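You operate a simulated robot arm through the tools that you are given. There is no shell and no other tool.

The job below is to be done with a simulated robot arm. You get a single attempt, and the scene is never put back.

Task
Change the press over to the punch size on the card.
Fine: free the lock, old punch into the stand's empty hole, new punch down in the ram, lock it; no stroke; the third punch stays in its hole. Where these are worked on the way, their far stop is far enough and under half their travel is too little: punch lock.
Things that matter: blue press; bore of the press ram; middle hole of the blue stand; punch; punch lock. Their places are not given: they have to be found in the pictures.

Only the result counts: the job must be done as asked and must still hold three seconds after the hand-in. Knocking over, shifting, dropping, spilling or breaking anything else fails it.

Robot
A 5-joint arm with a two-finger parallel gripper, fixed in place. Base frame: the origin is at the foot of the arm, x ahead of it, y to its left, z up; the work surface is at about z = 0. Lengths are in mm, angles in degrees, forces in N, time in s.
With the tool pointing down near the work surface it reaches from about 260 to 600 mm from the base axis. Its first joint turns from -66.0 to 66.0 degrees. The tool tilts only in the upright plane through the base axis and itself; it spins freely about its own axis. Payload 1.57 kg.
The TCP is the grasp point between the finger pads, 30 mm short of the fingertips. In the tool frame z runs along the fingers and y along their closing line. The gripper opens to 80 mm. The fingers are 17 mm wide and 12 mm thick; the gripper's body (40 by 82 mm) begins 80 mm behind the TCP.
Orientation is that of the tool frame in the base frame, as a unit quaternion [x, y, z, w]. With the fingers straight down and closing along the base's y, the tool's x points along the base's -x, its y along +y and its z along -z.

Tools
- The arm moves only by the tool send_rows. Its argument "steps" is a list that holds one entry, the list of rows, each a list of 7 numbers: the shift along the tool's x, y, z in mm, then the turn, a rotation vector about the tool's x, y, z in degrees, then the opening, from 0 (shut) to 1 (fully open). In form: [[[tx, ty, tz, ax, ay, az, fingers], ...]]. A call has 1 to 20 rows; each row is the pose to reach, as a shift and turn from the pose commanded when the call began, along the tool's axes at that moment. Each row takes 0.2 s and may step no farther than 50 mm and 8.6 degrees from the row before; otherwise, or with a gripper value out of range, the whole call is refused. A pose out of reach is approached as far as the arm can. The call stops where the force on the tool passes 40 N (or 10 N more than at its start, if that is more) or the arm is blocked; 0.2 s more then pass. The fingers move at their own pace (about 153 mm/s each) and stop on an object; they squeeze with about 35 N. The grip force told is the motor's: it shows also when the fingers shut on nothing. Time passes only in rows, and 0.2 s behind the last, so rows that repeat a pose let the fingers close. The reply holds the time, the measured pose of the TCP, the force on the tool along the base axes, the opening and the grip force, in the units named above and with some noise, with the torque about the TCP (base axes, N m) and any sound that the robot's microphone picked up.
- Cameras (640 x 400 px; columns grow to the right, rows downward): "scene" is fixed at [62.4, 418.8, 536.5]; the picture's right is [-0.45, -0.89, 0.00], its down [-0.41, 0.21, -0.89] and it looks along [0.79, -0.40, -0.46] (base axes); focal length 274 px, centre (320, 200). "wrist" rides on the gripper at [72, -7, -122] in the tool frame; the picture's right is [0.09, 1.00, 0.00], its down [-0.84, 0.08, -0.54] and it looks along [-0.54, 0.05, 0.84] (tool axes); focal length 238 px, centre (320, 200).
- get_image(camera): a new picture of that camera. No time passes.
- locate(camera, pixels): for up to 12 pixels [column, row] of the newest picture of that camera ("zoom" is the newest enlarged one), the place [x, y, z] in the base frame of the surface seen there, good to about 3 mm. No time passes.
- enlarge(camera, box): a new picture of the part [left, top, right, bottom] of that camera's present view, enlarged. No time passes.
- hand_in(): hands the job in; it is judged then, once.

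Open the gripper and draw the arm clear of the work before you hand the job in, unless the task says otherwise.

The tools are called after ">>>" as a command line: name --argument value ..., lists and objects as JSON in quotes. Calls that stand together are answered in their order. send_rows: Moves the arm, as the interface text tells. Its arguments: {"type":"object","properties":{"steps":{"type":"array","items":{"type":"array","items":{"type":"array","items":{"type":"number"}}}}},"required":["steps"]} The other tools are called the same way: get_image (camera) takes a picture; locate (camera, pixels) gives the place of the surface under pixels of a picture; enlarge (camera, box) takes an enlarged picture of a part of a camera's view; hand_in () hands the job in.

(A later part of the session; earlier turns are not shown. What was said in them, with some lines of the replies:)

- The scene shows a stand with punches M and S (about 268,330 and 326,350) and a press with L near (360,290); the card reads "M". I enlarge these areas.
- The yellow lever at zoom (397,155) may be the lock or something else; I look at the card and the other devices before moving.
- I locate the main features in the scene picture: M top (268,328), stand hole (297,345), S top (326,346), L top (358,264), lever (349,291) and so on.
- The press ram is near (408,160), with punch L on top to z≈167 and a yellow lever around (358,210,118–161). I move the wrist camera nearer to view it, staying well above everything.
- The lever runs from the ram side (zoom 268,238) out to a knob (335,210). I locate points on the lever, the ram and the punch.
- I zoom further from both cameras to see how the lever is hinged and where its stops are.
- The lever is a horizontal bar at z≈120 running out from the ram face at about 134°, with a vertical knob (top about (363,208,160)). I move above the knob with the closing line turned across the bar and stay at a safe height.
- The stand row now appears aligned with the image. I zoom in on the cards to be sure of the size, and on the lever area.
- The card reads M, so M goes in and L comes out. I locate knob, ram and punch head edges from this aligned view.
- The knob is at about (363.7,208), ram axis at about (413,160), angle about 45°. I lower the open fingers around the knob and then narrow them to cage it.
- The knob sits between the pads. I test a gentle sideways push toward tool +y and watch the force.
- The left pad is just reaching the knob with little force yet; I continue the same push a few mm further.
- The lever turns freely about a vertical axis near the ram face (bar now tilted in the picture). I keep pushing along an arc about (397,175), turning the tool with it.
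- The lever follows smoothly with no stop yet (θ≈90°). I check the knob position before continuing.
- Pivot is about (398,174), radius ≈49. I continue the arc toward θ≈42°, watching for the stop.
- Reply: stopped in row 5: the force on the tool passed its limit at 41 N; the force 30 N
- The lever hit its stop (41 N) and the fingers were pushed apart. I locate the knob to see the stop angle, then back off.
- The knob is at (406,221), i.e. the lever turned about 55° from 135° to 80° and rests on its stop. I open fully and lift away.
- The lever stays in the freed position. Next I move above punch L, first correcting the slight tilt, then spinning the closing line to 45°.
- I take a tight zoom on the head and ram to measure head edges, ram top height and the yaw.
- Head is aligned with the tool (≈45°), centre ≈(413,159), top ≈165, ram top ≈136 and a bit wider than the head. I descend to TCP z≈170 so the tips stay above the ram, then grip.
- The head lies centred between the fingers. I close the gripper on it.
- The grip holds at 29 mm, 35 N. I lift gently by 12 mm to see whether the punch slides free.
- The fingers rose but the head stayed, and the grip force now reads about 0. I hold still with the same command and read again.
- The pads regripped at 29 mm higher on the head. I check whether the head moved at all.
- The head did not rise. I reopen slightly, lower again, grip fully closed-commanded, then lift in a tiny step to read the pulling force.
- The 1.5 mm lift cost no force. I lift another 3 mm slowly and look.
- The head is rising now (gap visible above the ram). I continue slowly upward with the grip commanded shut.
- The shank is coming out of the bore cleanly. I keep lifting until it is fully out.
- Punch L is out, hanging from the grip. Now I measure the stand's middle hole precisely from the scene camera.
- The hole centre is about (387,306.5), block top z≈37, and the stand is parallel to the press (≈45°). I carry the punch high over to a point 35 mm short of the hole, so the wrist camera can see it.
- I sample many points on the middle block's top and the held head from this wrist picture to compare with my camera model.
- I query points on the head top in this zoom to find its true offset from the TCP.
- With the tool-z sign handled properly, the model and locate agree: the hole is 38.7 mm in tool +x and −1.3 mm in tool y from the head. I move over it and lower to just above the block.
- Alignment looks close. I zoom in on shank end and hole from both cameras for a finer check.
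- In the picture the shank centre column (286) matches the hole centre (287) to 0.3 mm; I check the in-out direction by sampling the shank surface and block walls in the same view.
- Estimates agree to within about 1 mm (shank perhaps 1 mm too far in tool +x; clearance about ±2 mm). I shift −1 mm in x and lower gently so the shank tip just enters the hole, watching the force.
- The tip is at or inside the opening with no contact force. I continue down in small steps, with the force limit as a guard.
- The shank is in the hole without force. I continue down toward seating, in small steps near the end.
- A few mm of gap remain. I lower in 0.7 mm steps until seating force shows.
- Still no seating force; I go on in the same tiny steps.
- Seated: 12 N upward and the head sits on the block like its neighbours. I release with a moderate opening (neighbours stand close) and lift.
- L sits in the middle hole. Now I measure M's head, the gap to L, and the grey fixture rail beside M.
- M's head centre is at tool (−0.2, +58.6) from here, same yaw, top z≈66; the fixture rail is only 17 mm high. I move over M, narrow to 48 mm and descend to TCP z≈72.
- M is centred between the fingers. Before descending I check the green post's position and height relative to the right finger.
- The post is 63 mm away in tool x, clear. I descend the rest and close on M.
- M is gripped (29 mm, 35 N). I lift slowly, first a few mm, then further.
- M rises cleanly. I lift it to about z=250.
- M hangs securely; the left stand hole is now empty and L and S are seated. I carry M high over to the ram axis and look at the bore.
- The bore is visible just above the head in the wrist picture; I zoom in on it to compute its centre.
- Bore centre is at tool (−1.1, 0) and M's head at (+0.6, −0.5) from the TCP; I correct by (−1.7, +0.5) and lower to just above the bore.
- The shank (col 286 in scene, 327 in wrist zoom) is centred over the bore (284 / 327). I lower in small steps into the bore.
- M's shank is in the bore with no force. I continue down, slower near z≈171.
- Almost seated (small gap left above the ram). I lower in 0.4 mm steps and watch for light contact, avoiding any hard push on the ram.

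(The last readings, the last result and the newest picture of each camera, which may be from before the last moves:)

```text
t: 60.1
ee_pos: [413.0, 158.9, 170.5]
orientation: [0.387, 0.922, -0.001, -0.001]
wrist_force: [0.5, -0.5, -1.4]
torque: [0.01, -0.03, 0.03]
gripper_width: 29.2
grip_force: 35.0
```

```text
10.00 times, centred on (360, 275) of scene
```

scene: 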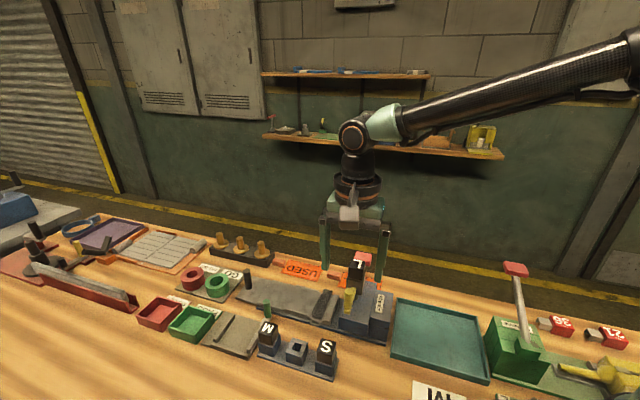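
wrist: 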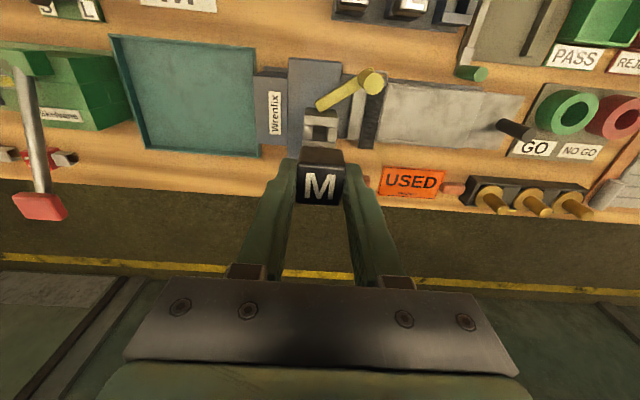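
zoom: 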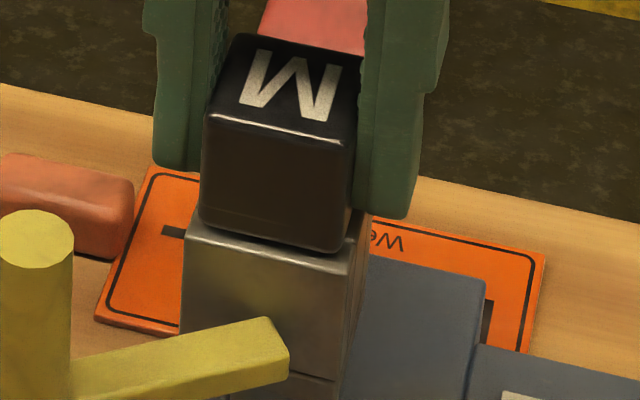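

No contact yet; another small lowering.

>>> send_rows --steps '[[[0, 0, 0.4, 0, 0, 0, 0], [0, 0, 0.8, 0, 0, 0, 0], [0, 0, 1.1, 0, 0, 0, 0]]]'

>>> enlarge --camera "scene" --box '[345, 255, 375, 295]'

```text
t: 60.9
ee_pos: [414.2, 159.0, 170.2]
orientation: [0.386, 0.922, -0.001, -0.001]
wrist_force: [-0.7, 1.2, 1.4]
torque: [0.03, -0.04, -0.03]
gripper_width: 29.2
grip_force: 35.1
```

```text
10.00 times, centred on (360, 275) of scene
```

zoom: 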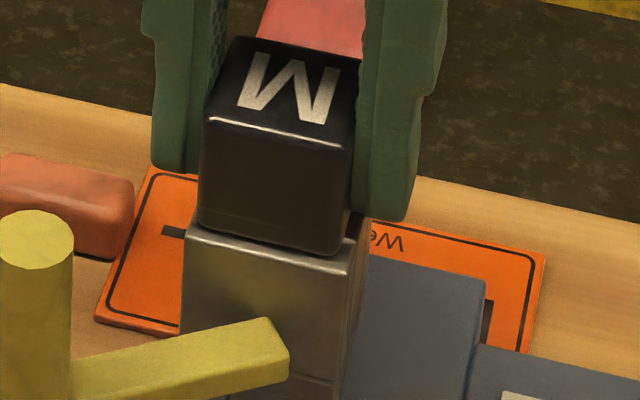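

The vertical force turned slightly positive (first contact). One more 0.6 mm to confirm seating.

>>> send_rows --steps '[[[0, 0, 0.3, 0, 0, 0, 0], [0, 0, 0.6, 0, 0, 0, 0]]]'

```text
t: 61.5
ee_pos: [414.0, 160.1, 169.0]
orientation: [0.386, 0.922, -0.001, 0.0]
wrist_force: [-0.1, 0.9, 1.1]
torque: [0.03, -0.02, 0.01]
gripper_width: 29.0
grip_force: 35.5
```

I check in the picture whether the head touches the ram and whether the ram itself has stayed put.

>>> enlarge --camera "scene" --box '[345, 255, 375, 295]'

>>> enlarge --camera "wrist" --box '[285, 100, 355, 210]'

```text
10.00 times, centred on (360, 275) of scene
```

zoom: 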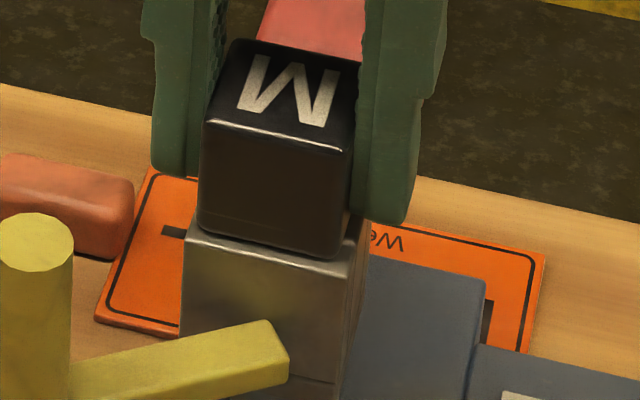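

```text
3.64 times, centred on (320, 155) of wrist
```

zoom: 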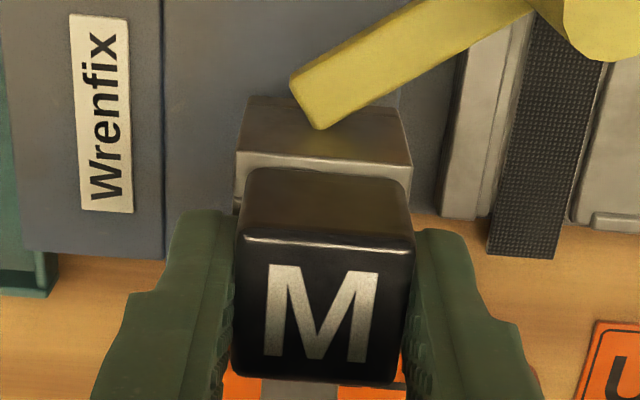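

The knob and bar shifted about 3 px down: the head is seated and the ram has started to give slightly. I back up 1 mm right away and check that the ram returns.

>>> send_rows --steps '[[[0, 0, -0.5, 0, 0, 0, 0], [0, 0, -1, 0, 0, 0, 0], [0, 0, -1, 0, 0, 0, 0]]]'

>>> enlarge --camera "scene" --box '[345, 255, 375, 295]'

```text
t: 62.3
ee_pos: [414.2, 160.4, 170.2]
orientation: [0.385, 0.923, -0.001, 0.0]
wrist_force: [-0.4, 1.0, 1.4]
torque: [0.04, -0.03, -0.02]
gripper_width: 28.9
grip_force: 35.0
```

```text
10.00 times, centred on (360, 275) of scene
```

zoom: 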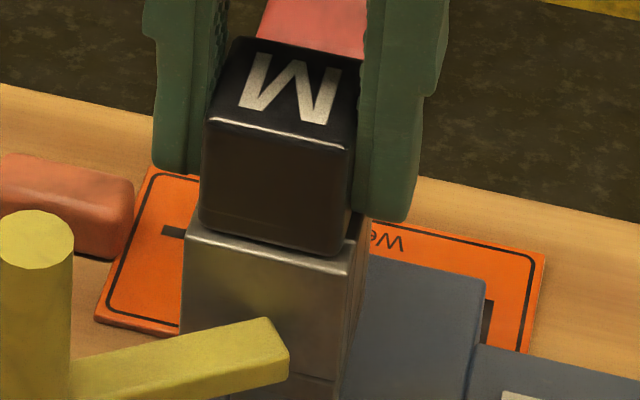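

The ram sprang back to its place and the head rests on it. I release and lift straight up.

>>> send_rows --steps '[[[0, 0, 0, 0, 0, 0, 0.45], [0, 0, 0, 0, 0, 0, 0.6], [0, 0, 0, 0, 0, 0, 0.8], [0, 0, 0, 0, 0, 0, 1], [0, 0, -15, 0, 0, 0, 1], [0, 0, -40, 0, 0, 0, 1], [0, 0, -65, 0, 0, 0, 1], [0, 0, -75, 0, 0, 0, 1], [0, 0, -75, 0, 0, 0, 1]]]'

>>> enlarge --camera "scene" --box '[345, 255, 375, 295]'

>>> get_image --camera "wrist"

>>> enlarge --camera "wrist" --box '[280, 80, 420, 180]'

```text
t: 64.3
ee_pos: [414.2, 159.2, 244.4]
orientation: [0.385, 0.923, -0.001, -0.001]
wrist_force: [0.0, 0.8, 0.6]
torque: [0.0, 0.02, 0.0]
gripper_width: 80.2
grip_force: 0.1
```

```text
10.00 times, centred on (360, 275) of scene
```

zoom: 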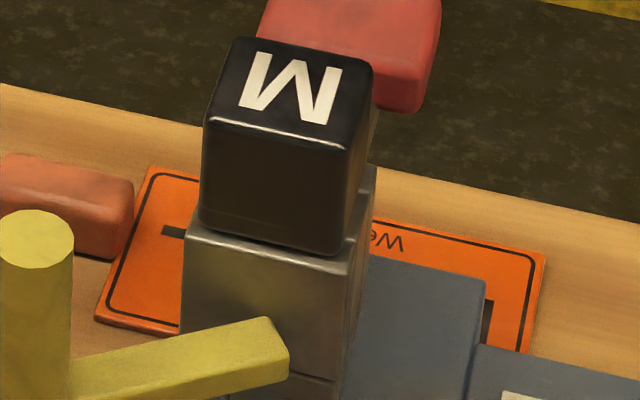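

```text
taken
```

wrist: 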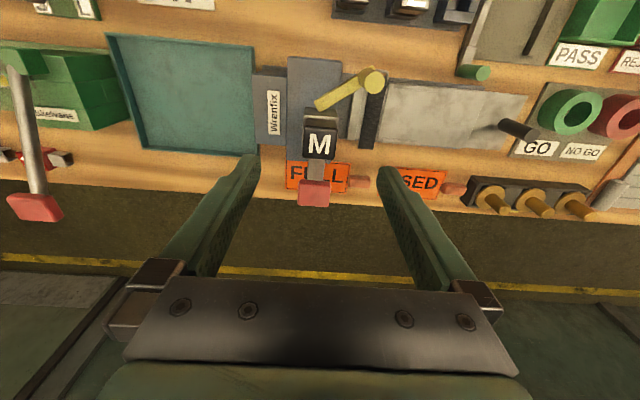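

```text
4.00 times, centred on (350, 130) of wrist
```

zoom: 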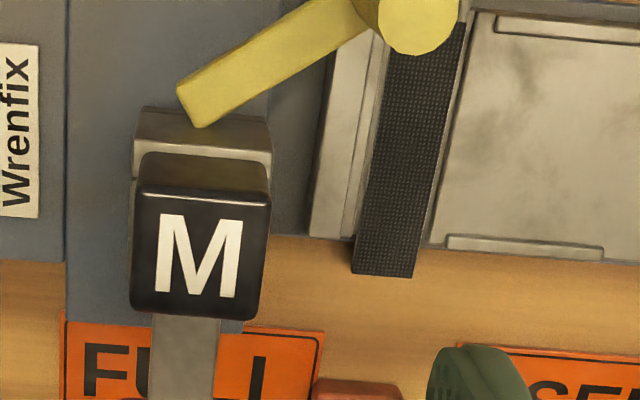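

M stands in the ram like L did. Now the lock: I move above the knob (around (406,221)), turning the closing line across the bar.

>>> locate --camera "wrist" --pixels '[[371, 81], [374, 78], [368, 84], [318, 145]]'

>>> send_rows --steps '[[[7, 5.4, 0, 0, 0, 7.8, 1], [14, 10.8, 0, 0, 0, 15.6, 1], [21, 16.2, 0, 0, 0, 23.4, 1], [28, 21.6, 0, 0, 0, 31.2, 1], [35, 27, 0, 0, 0, 39, 1], [42, 32.4, 0, 0, 0, 46.8, 1], [50, 38.1, 0, 0, 0, 54.7, 1], [50, 38.1, 10, 0, 0, 54.7, 1]]]'

>>> get_image --camera "wrist"

>>> enlarge --camera "wrist" --box '[240, 80, 400, 240]'

```text
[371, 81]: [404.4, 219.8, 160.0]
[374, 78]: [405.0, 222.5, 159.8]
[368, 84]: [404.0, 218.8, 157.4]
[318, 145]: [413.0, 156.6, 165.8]
```

```text
t: 66.1
ee_pos: [406.6, 221.5, 235.1]
orientation: [0.767, 0.642, -0.001, 0.0]
wrist_force: [-0.8, 0.1, 0.1]
torque: [-0.02, -0.01, 0.01]
gripper_width: 80.1
grip_force: 0.0
```

```text
taken
```

wrist: 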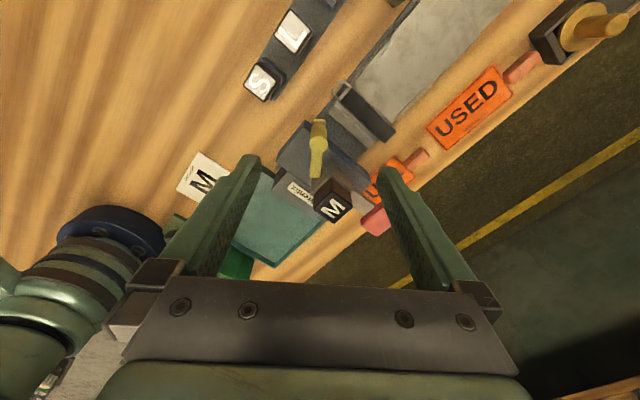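

```text
2.50 times, centred on (320, 160) of wrist
```

zoom: 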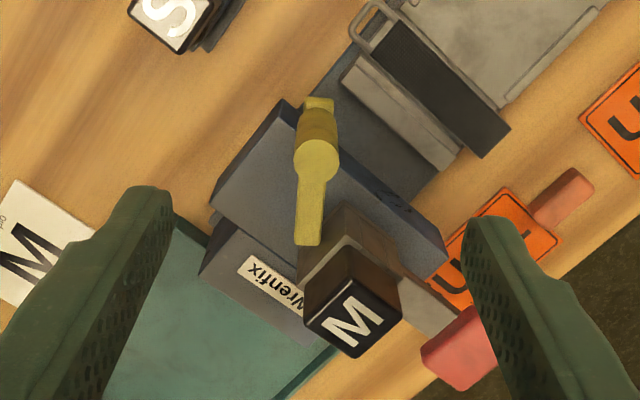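

The knob is at tool (2.6, −1.8) from the TCP. I descend around it, narrow the fingers and check.

>>> send_rows --steps '[[[1.3, -0.9, 20, 0, 0, 0, 1], [2.6, -1.8, 40, 0, 0, 0, 1], [2.6, -1.8, 58, 0, 0, 0, 1], [2.6, -1.8, 74, 0, 0, 0, 1], [2.6, -1.8, 74, 0, 0, 0, 0.6], [2.6, -1.8, 74, 0, 0, 0, 0.4], [2.6, -1.8, 74, 0, 0, 0, 0.3], [2.6, -1.8, 74, 0, 0, 0, 0.3]]]'

>>> enlarge --camera "wrist" --box '[250, 110, 410, 290]'

>>> enlarge --camera "scene" --box '[320, 240, 400, 320]'

```text
t: 67.9
ee_pos: [404.7, 224.3, 162.4]
orientation: [0.766, 0.642, -0.001, 0.0]
wrist_force: [0.4, -0.2, -0.7]
torque: [-0.01, -0.01, 0.0]
gripper_width: 24.1
grip_force: 0.0
```

```text
2.22 times, centred on (330, 200) of wrist
```

zoom: 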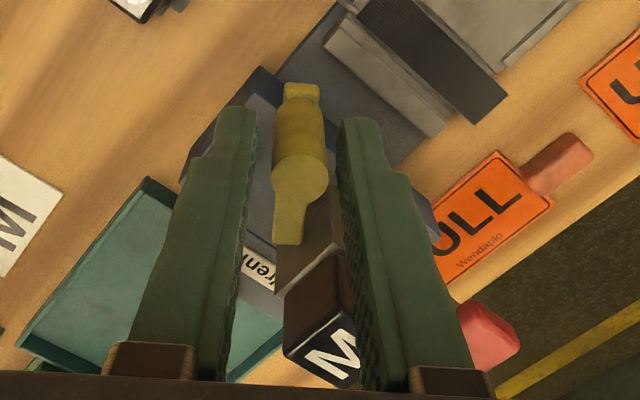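

```text
5.00 times, centred on (360, 280) of scene
```

zoom: 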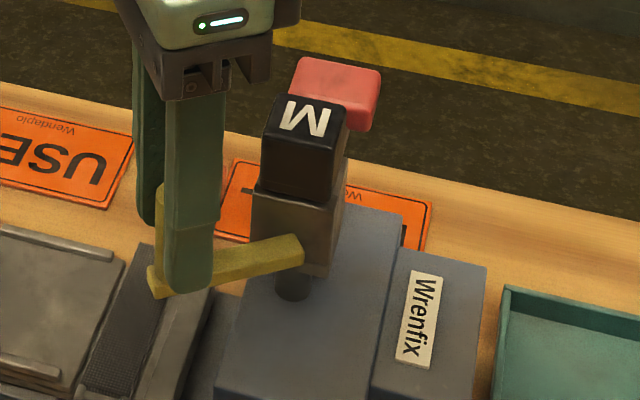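

The knob is caged. I push it back counter-clockwise along the arc toward the locked stop.

>>> send_rows --steps '[[[-1.7, -8.1, 0, 0, 0, -6, 0.3], [-3.2, -14, 0, 0, 0, -13, 0.3], [-5.6, -19.7, 0, 0, 0, -20, 0.3], [-8.5, -25.1, 0, 0, 0, -27, 0.3], [-12, -30, 0, 0, 0, -34, 0.3], [-15.6, -34, 0, 0, 0, -40, 0.3]]]'

>>> enlarge --camera "wrist" --box '[250, 110, 410, 290]'

>>> enlarge --camera "scene" --box '[320, 240, 400, 320]'

```text
t: 69.3
ee_pos: [368.5, 216.1, 161.3]
orientation: [0.5, 0.866, 0.0, -0.001]
wrist_force: [0.7, 0.2, -0.5]
torque: [0.03, 0.02, -0.02]
gripper_width: 24.0
grip_force: 0.2
```

```text
2.22 times, centred on (330, 200) of wrist
```

zoom: 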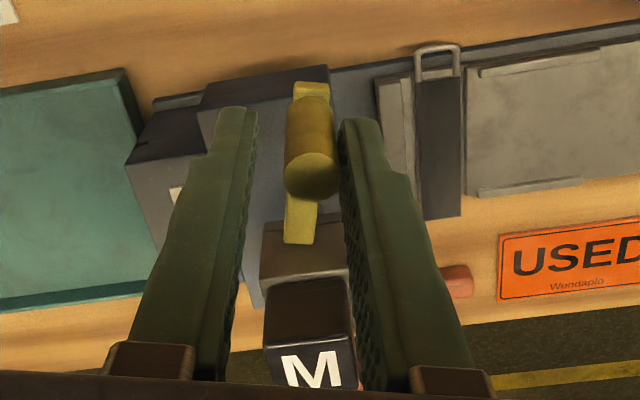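

```text
5.00 times, centred on (360, 280) of scene
```

zoom: 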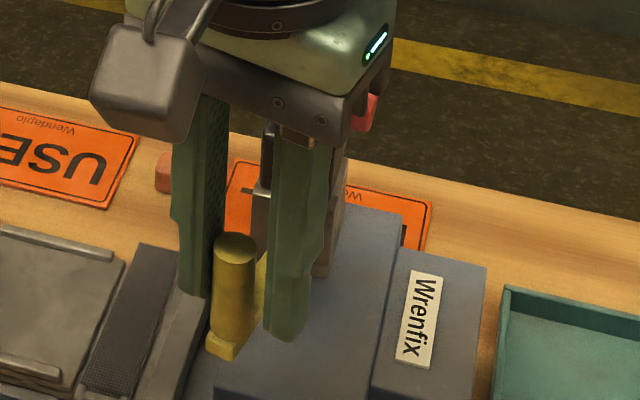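

The lever follows (now ≈120°). I continue in smaller steps to the locked stop near 135°.

>>> send_rows --steps '[[[-0.6, -4.4, 0, 0, 0, -5, 0.3], [-1.6, -8.6, 0, 0, 0, -10, 0.3], [-2.3, -11.2, 0, 0, 0, -13, 0.3], [-3.2, -13.6, 0, 0, 0, -16, 0.3], [-3.7, -14.8, 0, 0, 0, -16, 0.3], [-4.2, -16.1, 0, 0, 0, -16, 0.3], [-4.2, -17.2, 0, 0, 0, -16, 0.3]]]'

>>> enlarge --camera "wrist" --box '[250, 110, 410, 290]'

>>> enlarge --camera "scene" --box '[320, 240, 400, 320]'

```text
t: 70.9
ee_pos: [355.9, 203.7, 161.0]
orientation: [0.375, 0.927, 0.0, 0.0]
wrist_force: [7.0, 9.0, -4.2]
torque: [0.1, -0.14, 0.03]
gripper_width: 33.7
grip_force: 5.8
```

```text
2.22 times, centred on (330, 200) of wrist
```

zoom: 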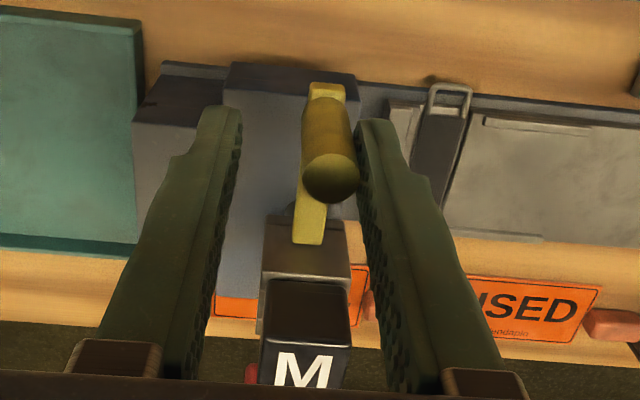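

```text
5.00 times, centred on (360, 280) of scene
```

zoom: 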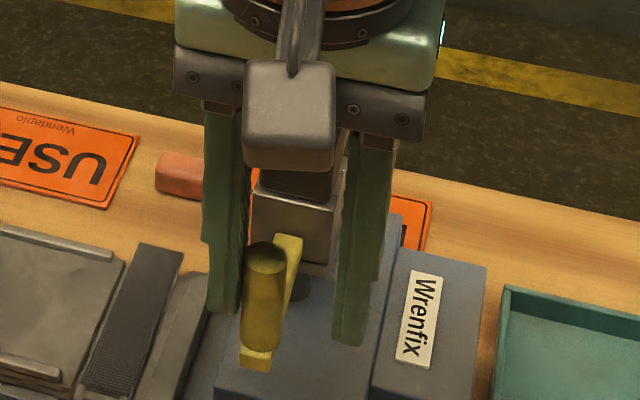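

The lever is at its stop (11 N, finger pushed open, bar perpendicular to the ram as at the start). I open and lift clear.

>>> send_rows --steps '[[[0, 0, 0, 0, 0, 0, 0.7], [0, 0, 0, 0, 0, 0, 1], [0, 0, 0, 0, 0, 0, 1], [0, 0, -20, 0, 0, 0, 1], [0, 0, -45, 0, 0, 0, 1], [0, 0, -70, 0, 0, 0, 1], [0, 0, -95, 0, 0, 0, 1], [10, 0, -115, 0, 0, 0, 1], [10, 0, -115, 0, 0, 0, 1]]]'

>>> enlarge --camera "scene" --box '[320, 240, 400, 320]'

>>> enlarge --camera "wrist" --box '[260, 90, 380, 240]'

>>> get_image --camera "scene"

```text
t: 72.9
ee_pos: [347.5, 210.5, 275.7]
orientation: [0.376, 0.927, 0.0, 0.0]
wrist_force: [0.6, -0.1, 0.7]
torque: [-0.01, 0.01, 0.05]
gripper_width: 80.0
grip_force: 0.0
```

```text
5.00 times, centred on (360, 280) of scene
```

zoom: 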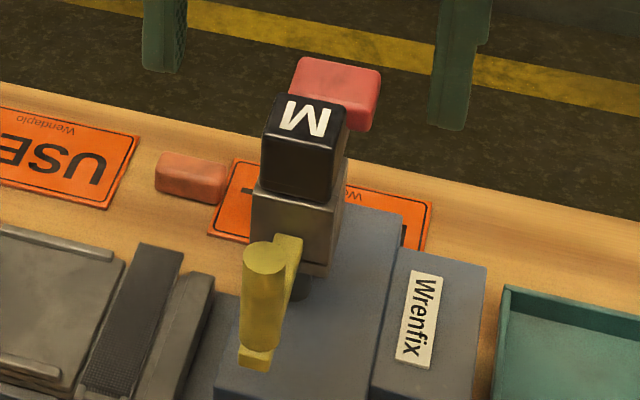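

```text
2.67 times, centred on (320, 165) of wrist
```

zoom: 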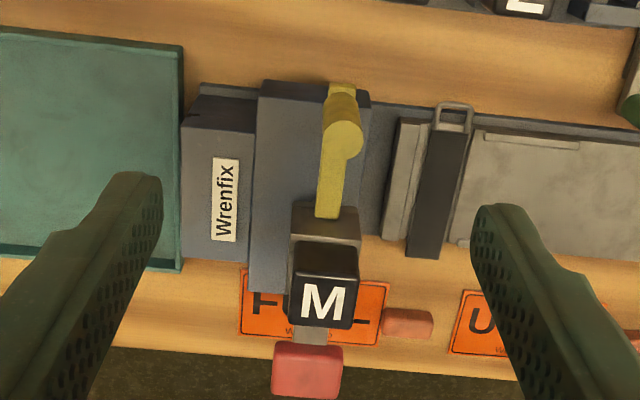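

```text
taken
```

scene: 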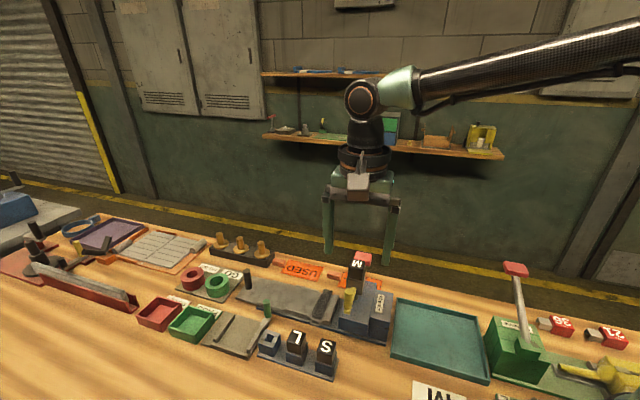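

Lever and knob are back exactly at their starting pixels (knob (349,292)), M is in the ram, L in the middle hole, S untouched. I draw the arm up and away.

>>> send_rows --steps '[[[0, 0, -30, 0, 0, 0, 1], [5, 5, -60, 0, 0, 0, 1], [20, 15, -85, 0, 0, 0, 1], [40, 30, -100, 0, 0, 0, 1], [60, 45, -100, 0, 0, 0, 1], [60, 45, -100, 0, 0, 0, 1], [60, 45, -100, 0, 0, 0, 1]]]'

>>> enlarge --camera "scene" --box '[240, 240, 400, 390]'

>>> enlarge --camera "scene" --box '[345, 255, 375, 295]'

```text
t: 74.5
ee_pos: [337.8, 284.9, 376.5]
orientation: [0.376, 0.927, -0.001, 0.0]
wrist_force: [0.5, 0.6, -0.2]
torque: [-0.02, 0.01, -0.02]
gripper_width: 80.0
grip_force: 0.1
```

```text
2.67 times, centred on (320, 315) of scene
```

zoom: 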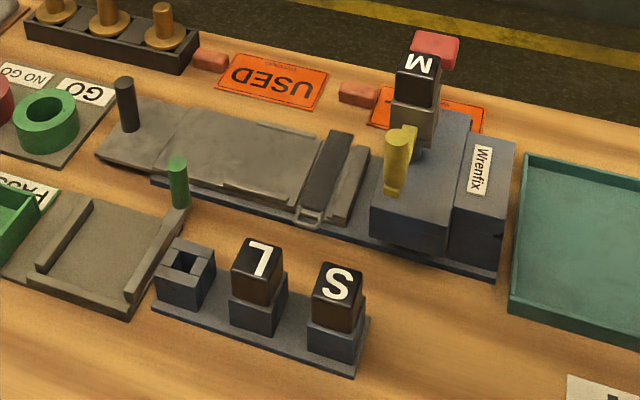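

```text
10.00 times, centred on (360, 275) of scene
```

zoom: 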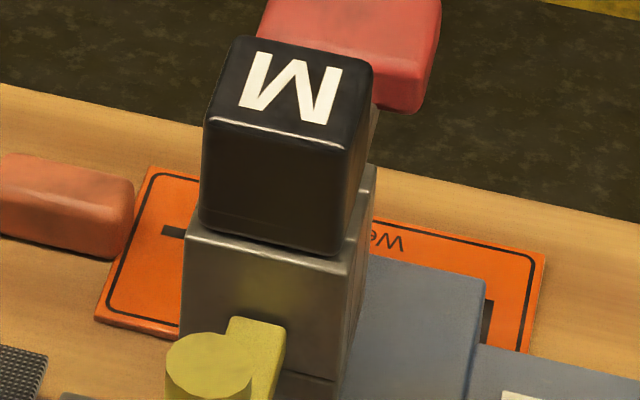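

Everything matches the requested end state: M is in the ram and locked, L is in the stand's middle hole, S is in place, and the arm is clear with the gripper open. I hand in the job.

>>> hand_in

```text
The job is handed in.
```

The changeover to size M is finished and handed in. I haven't had a pass or fail result back.

- **Old punch:** L is out of the ram and seated in the middle hole of the stand.
- **New punch:** M is seated in the ram.
- **Lock:** the lever went to its far stop to free L, then back to its starting stop with M in place. In the scene picture the knob sits at the same spot as at the start.
- **Third punch:** S was not touched. The left hole, where M stood, is now empty.
- **Arm:** the gripper is open and the arm is drawn clear above the bench.

**Ram movement:** while seating M, the ram gave by about 1 mm under light contact. I backed off at once and it returned to its place. I never touched the stroke handle.

**First grip on L:** it slipped. The punch stayed where it was in the ram, and the second grip lifted it out cleanly.
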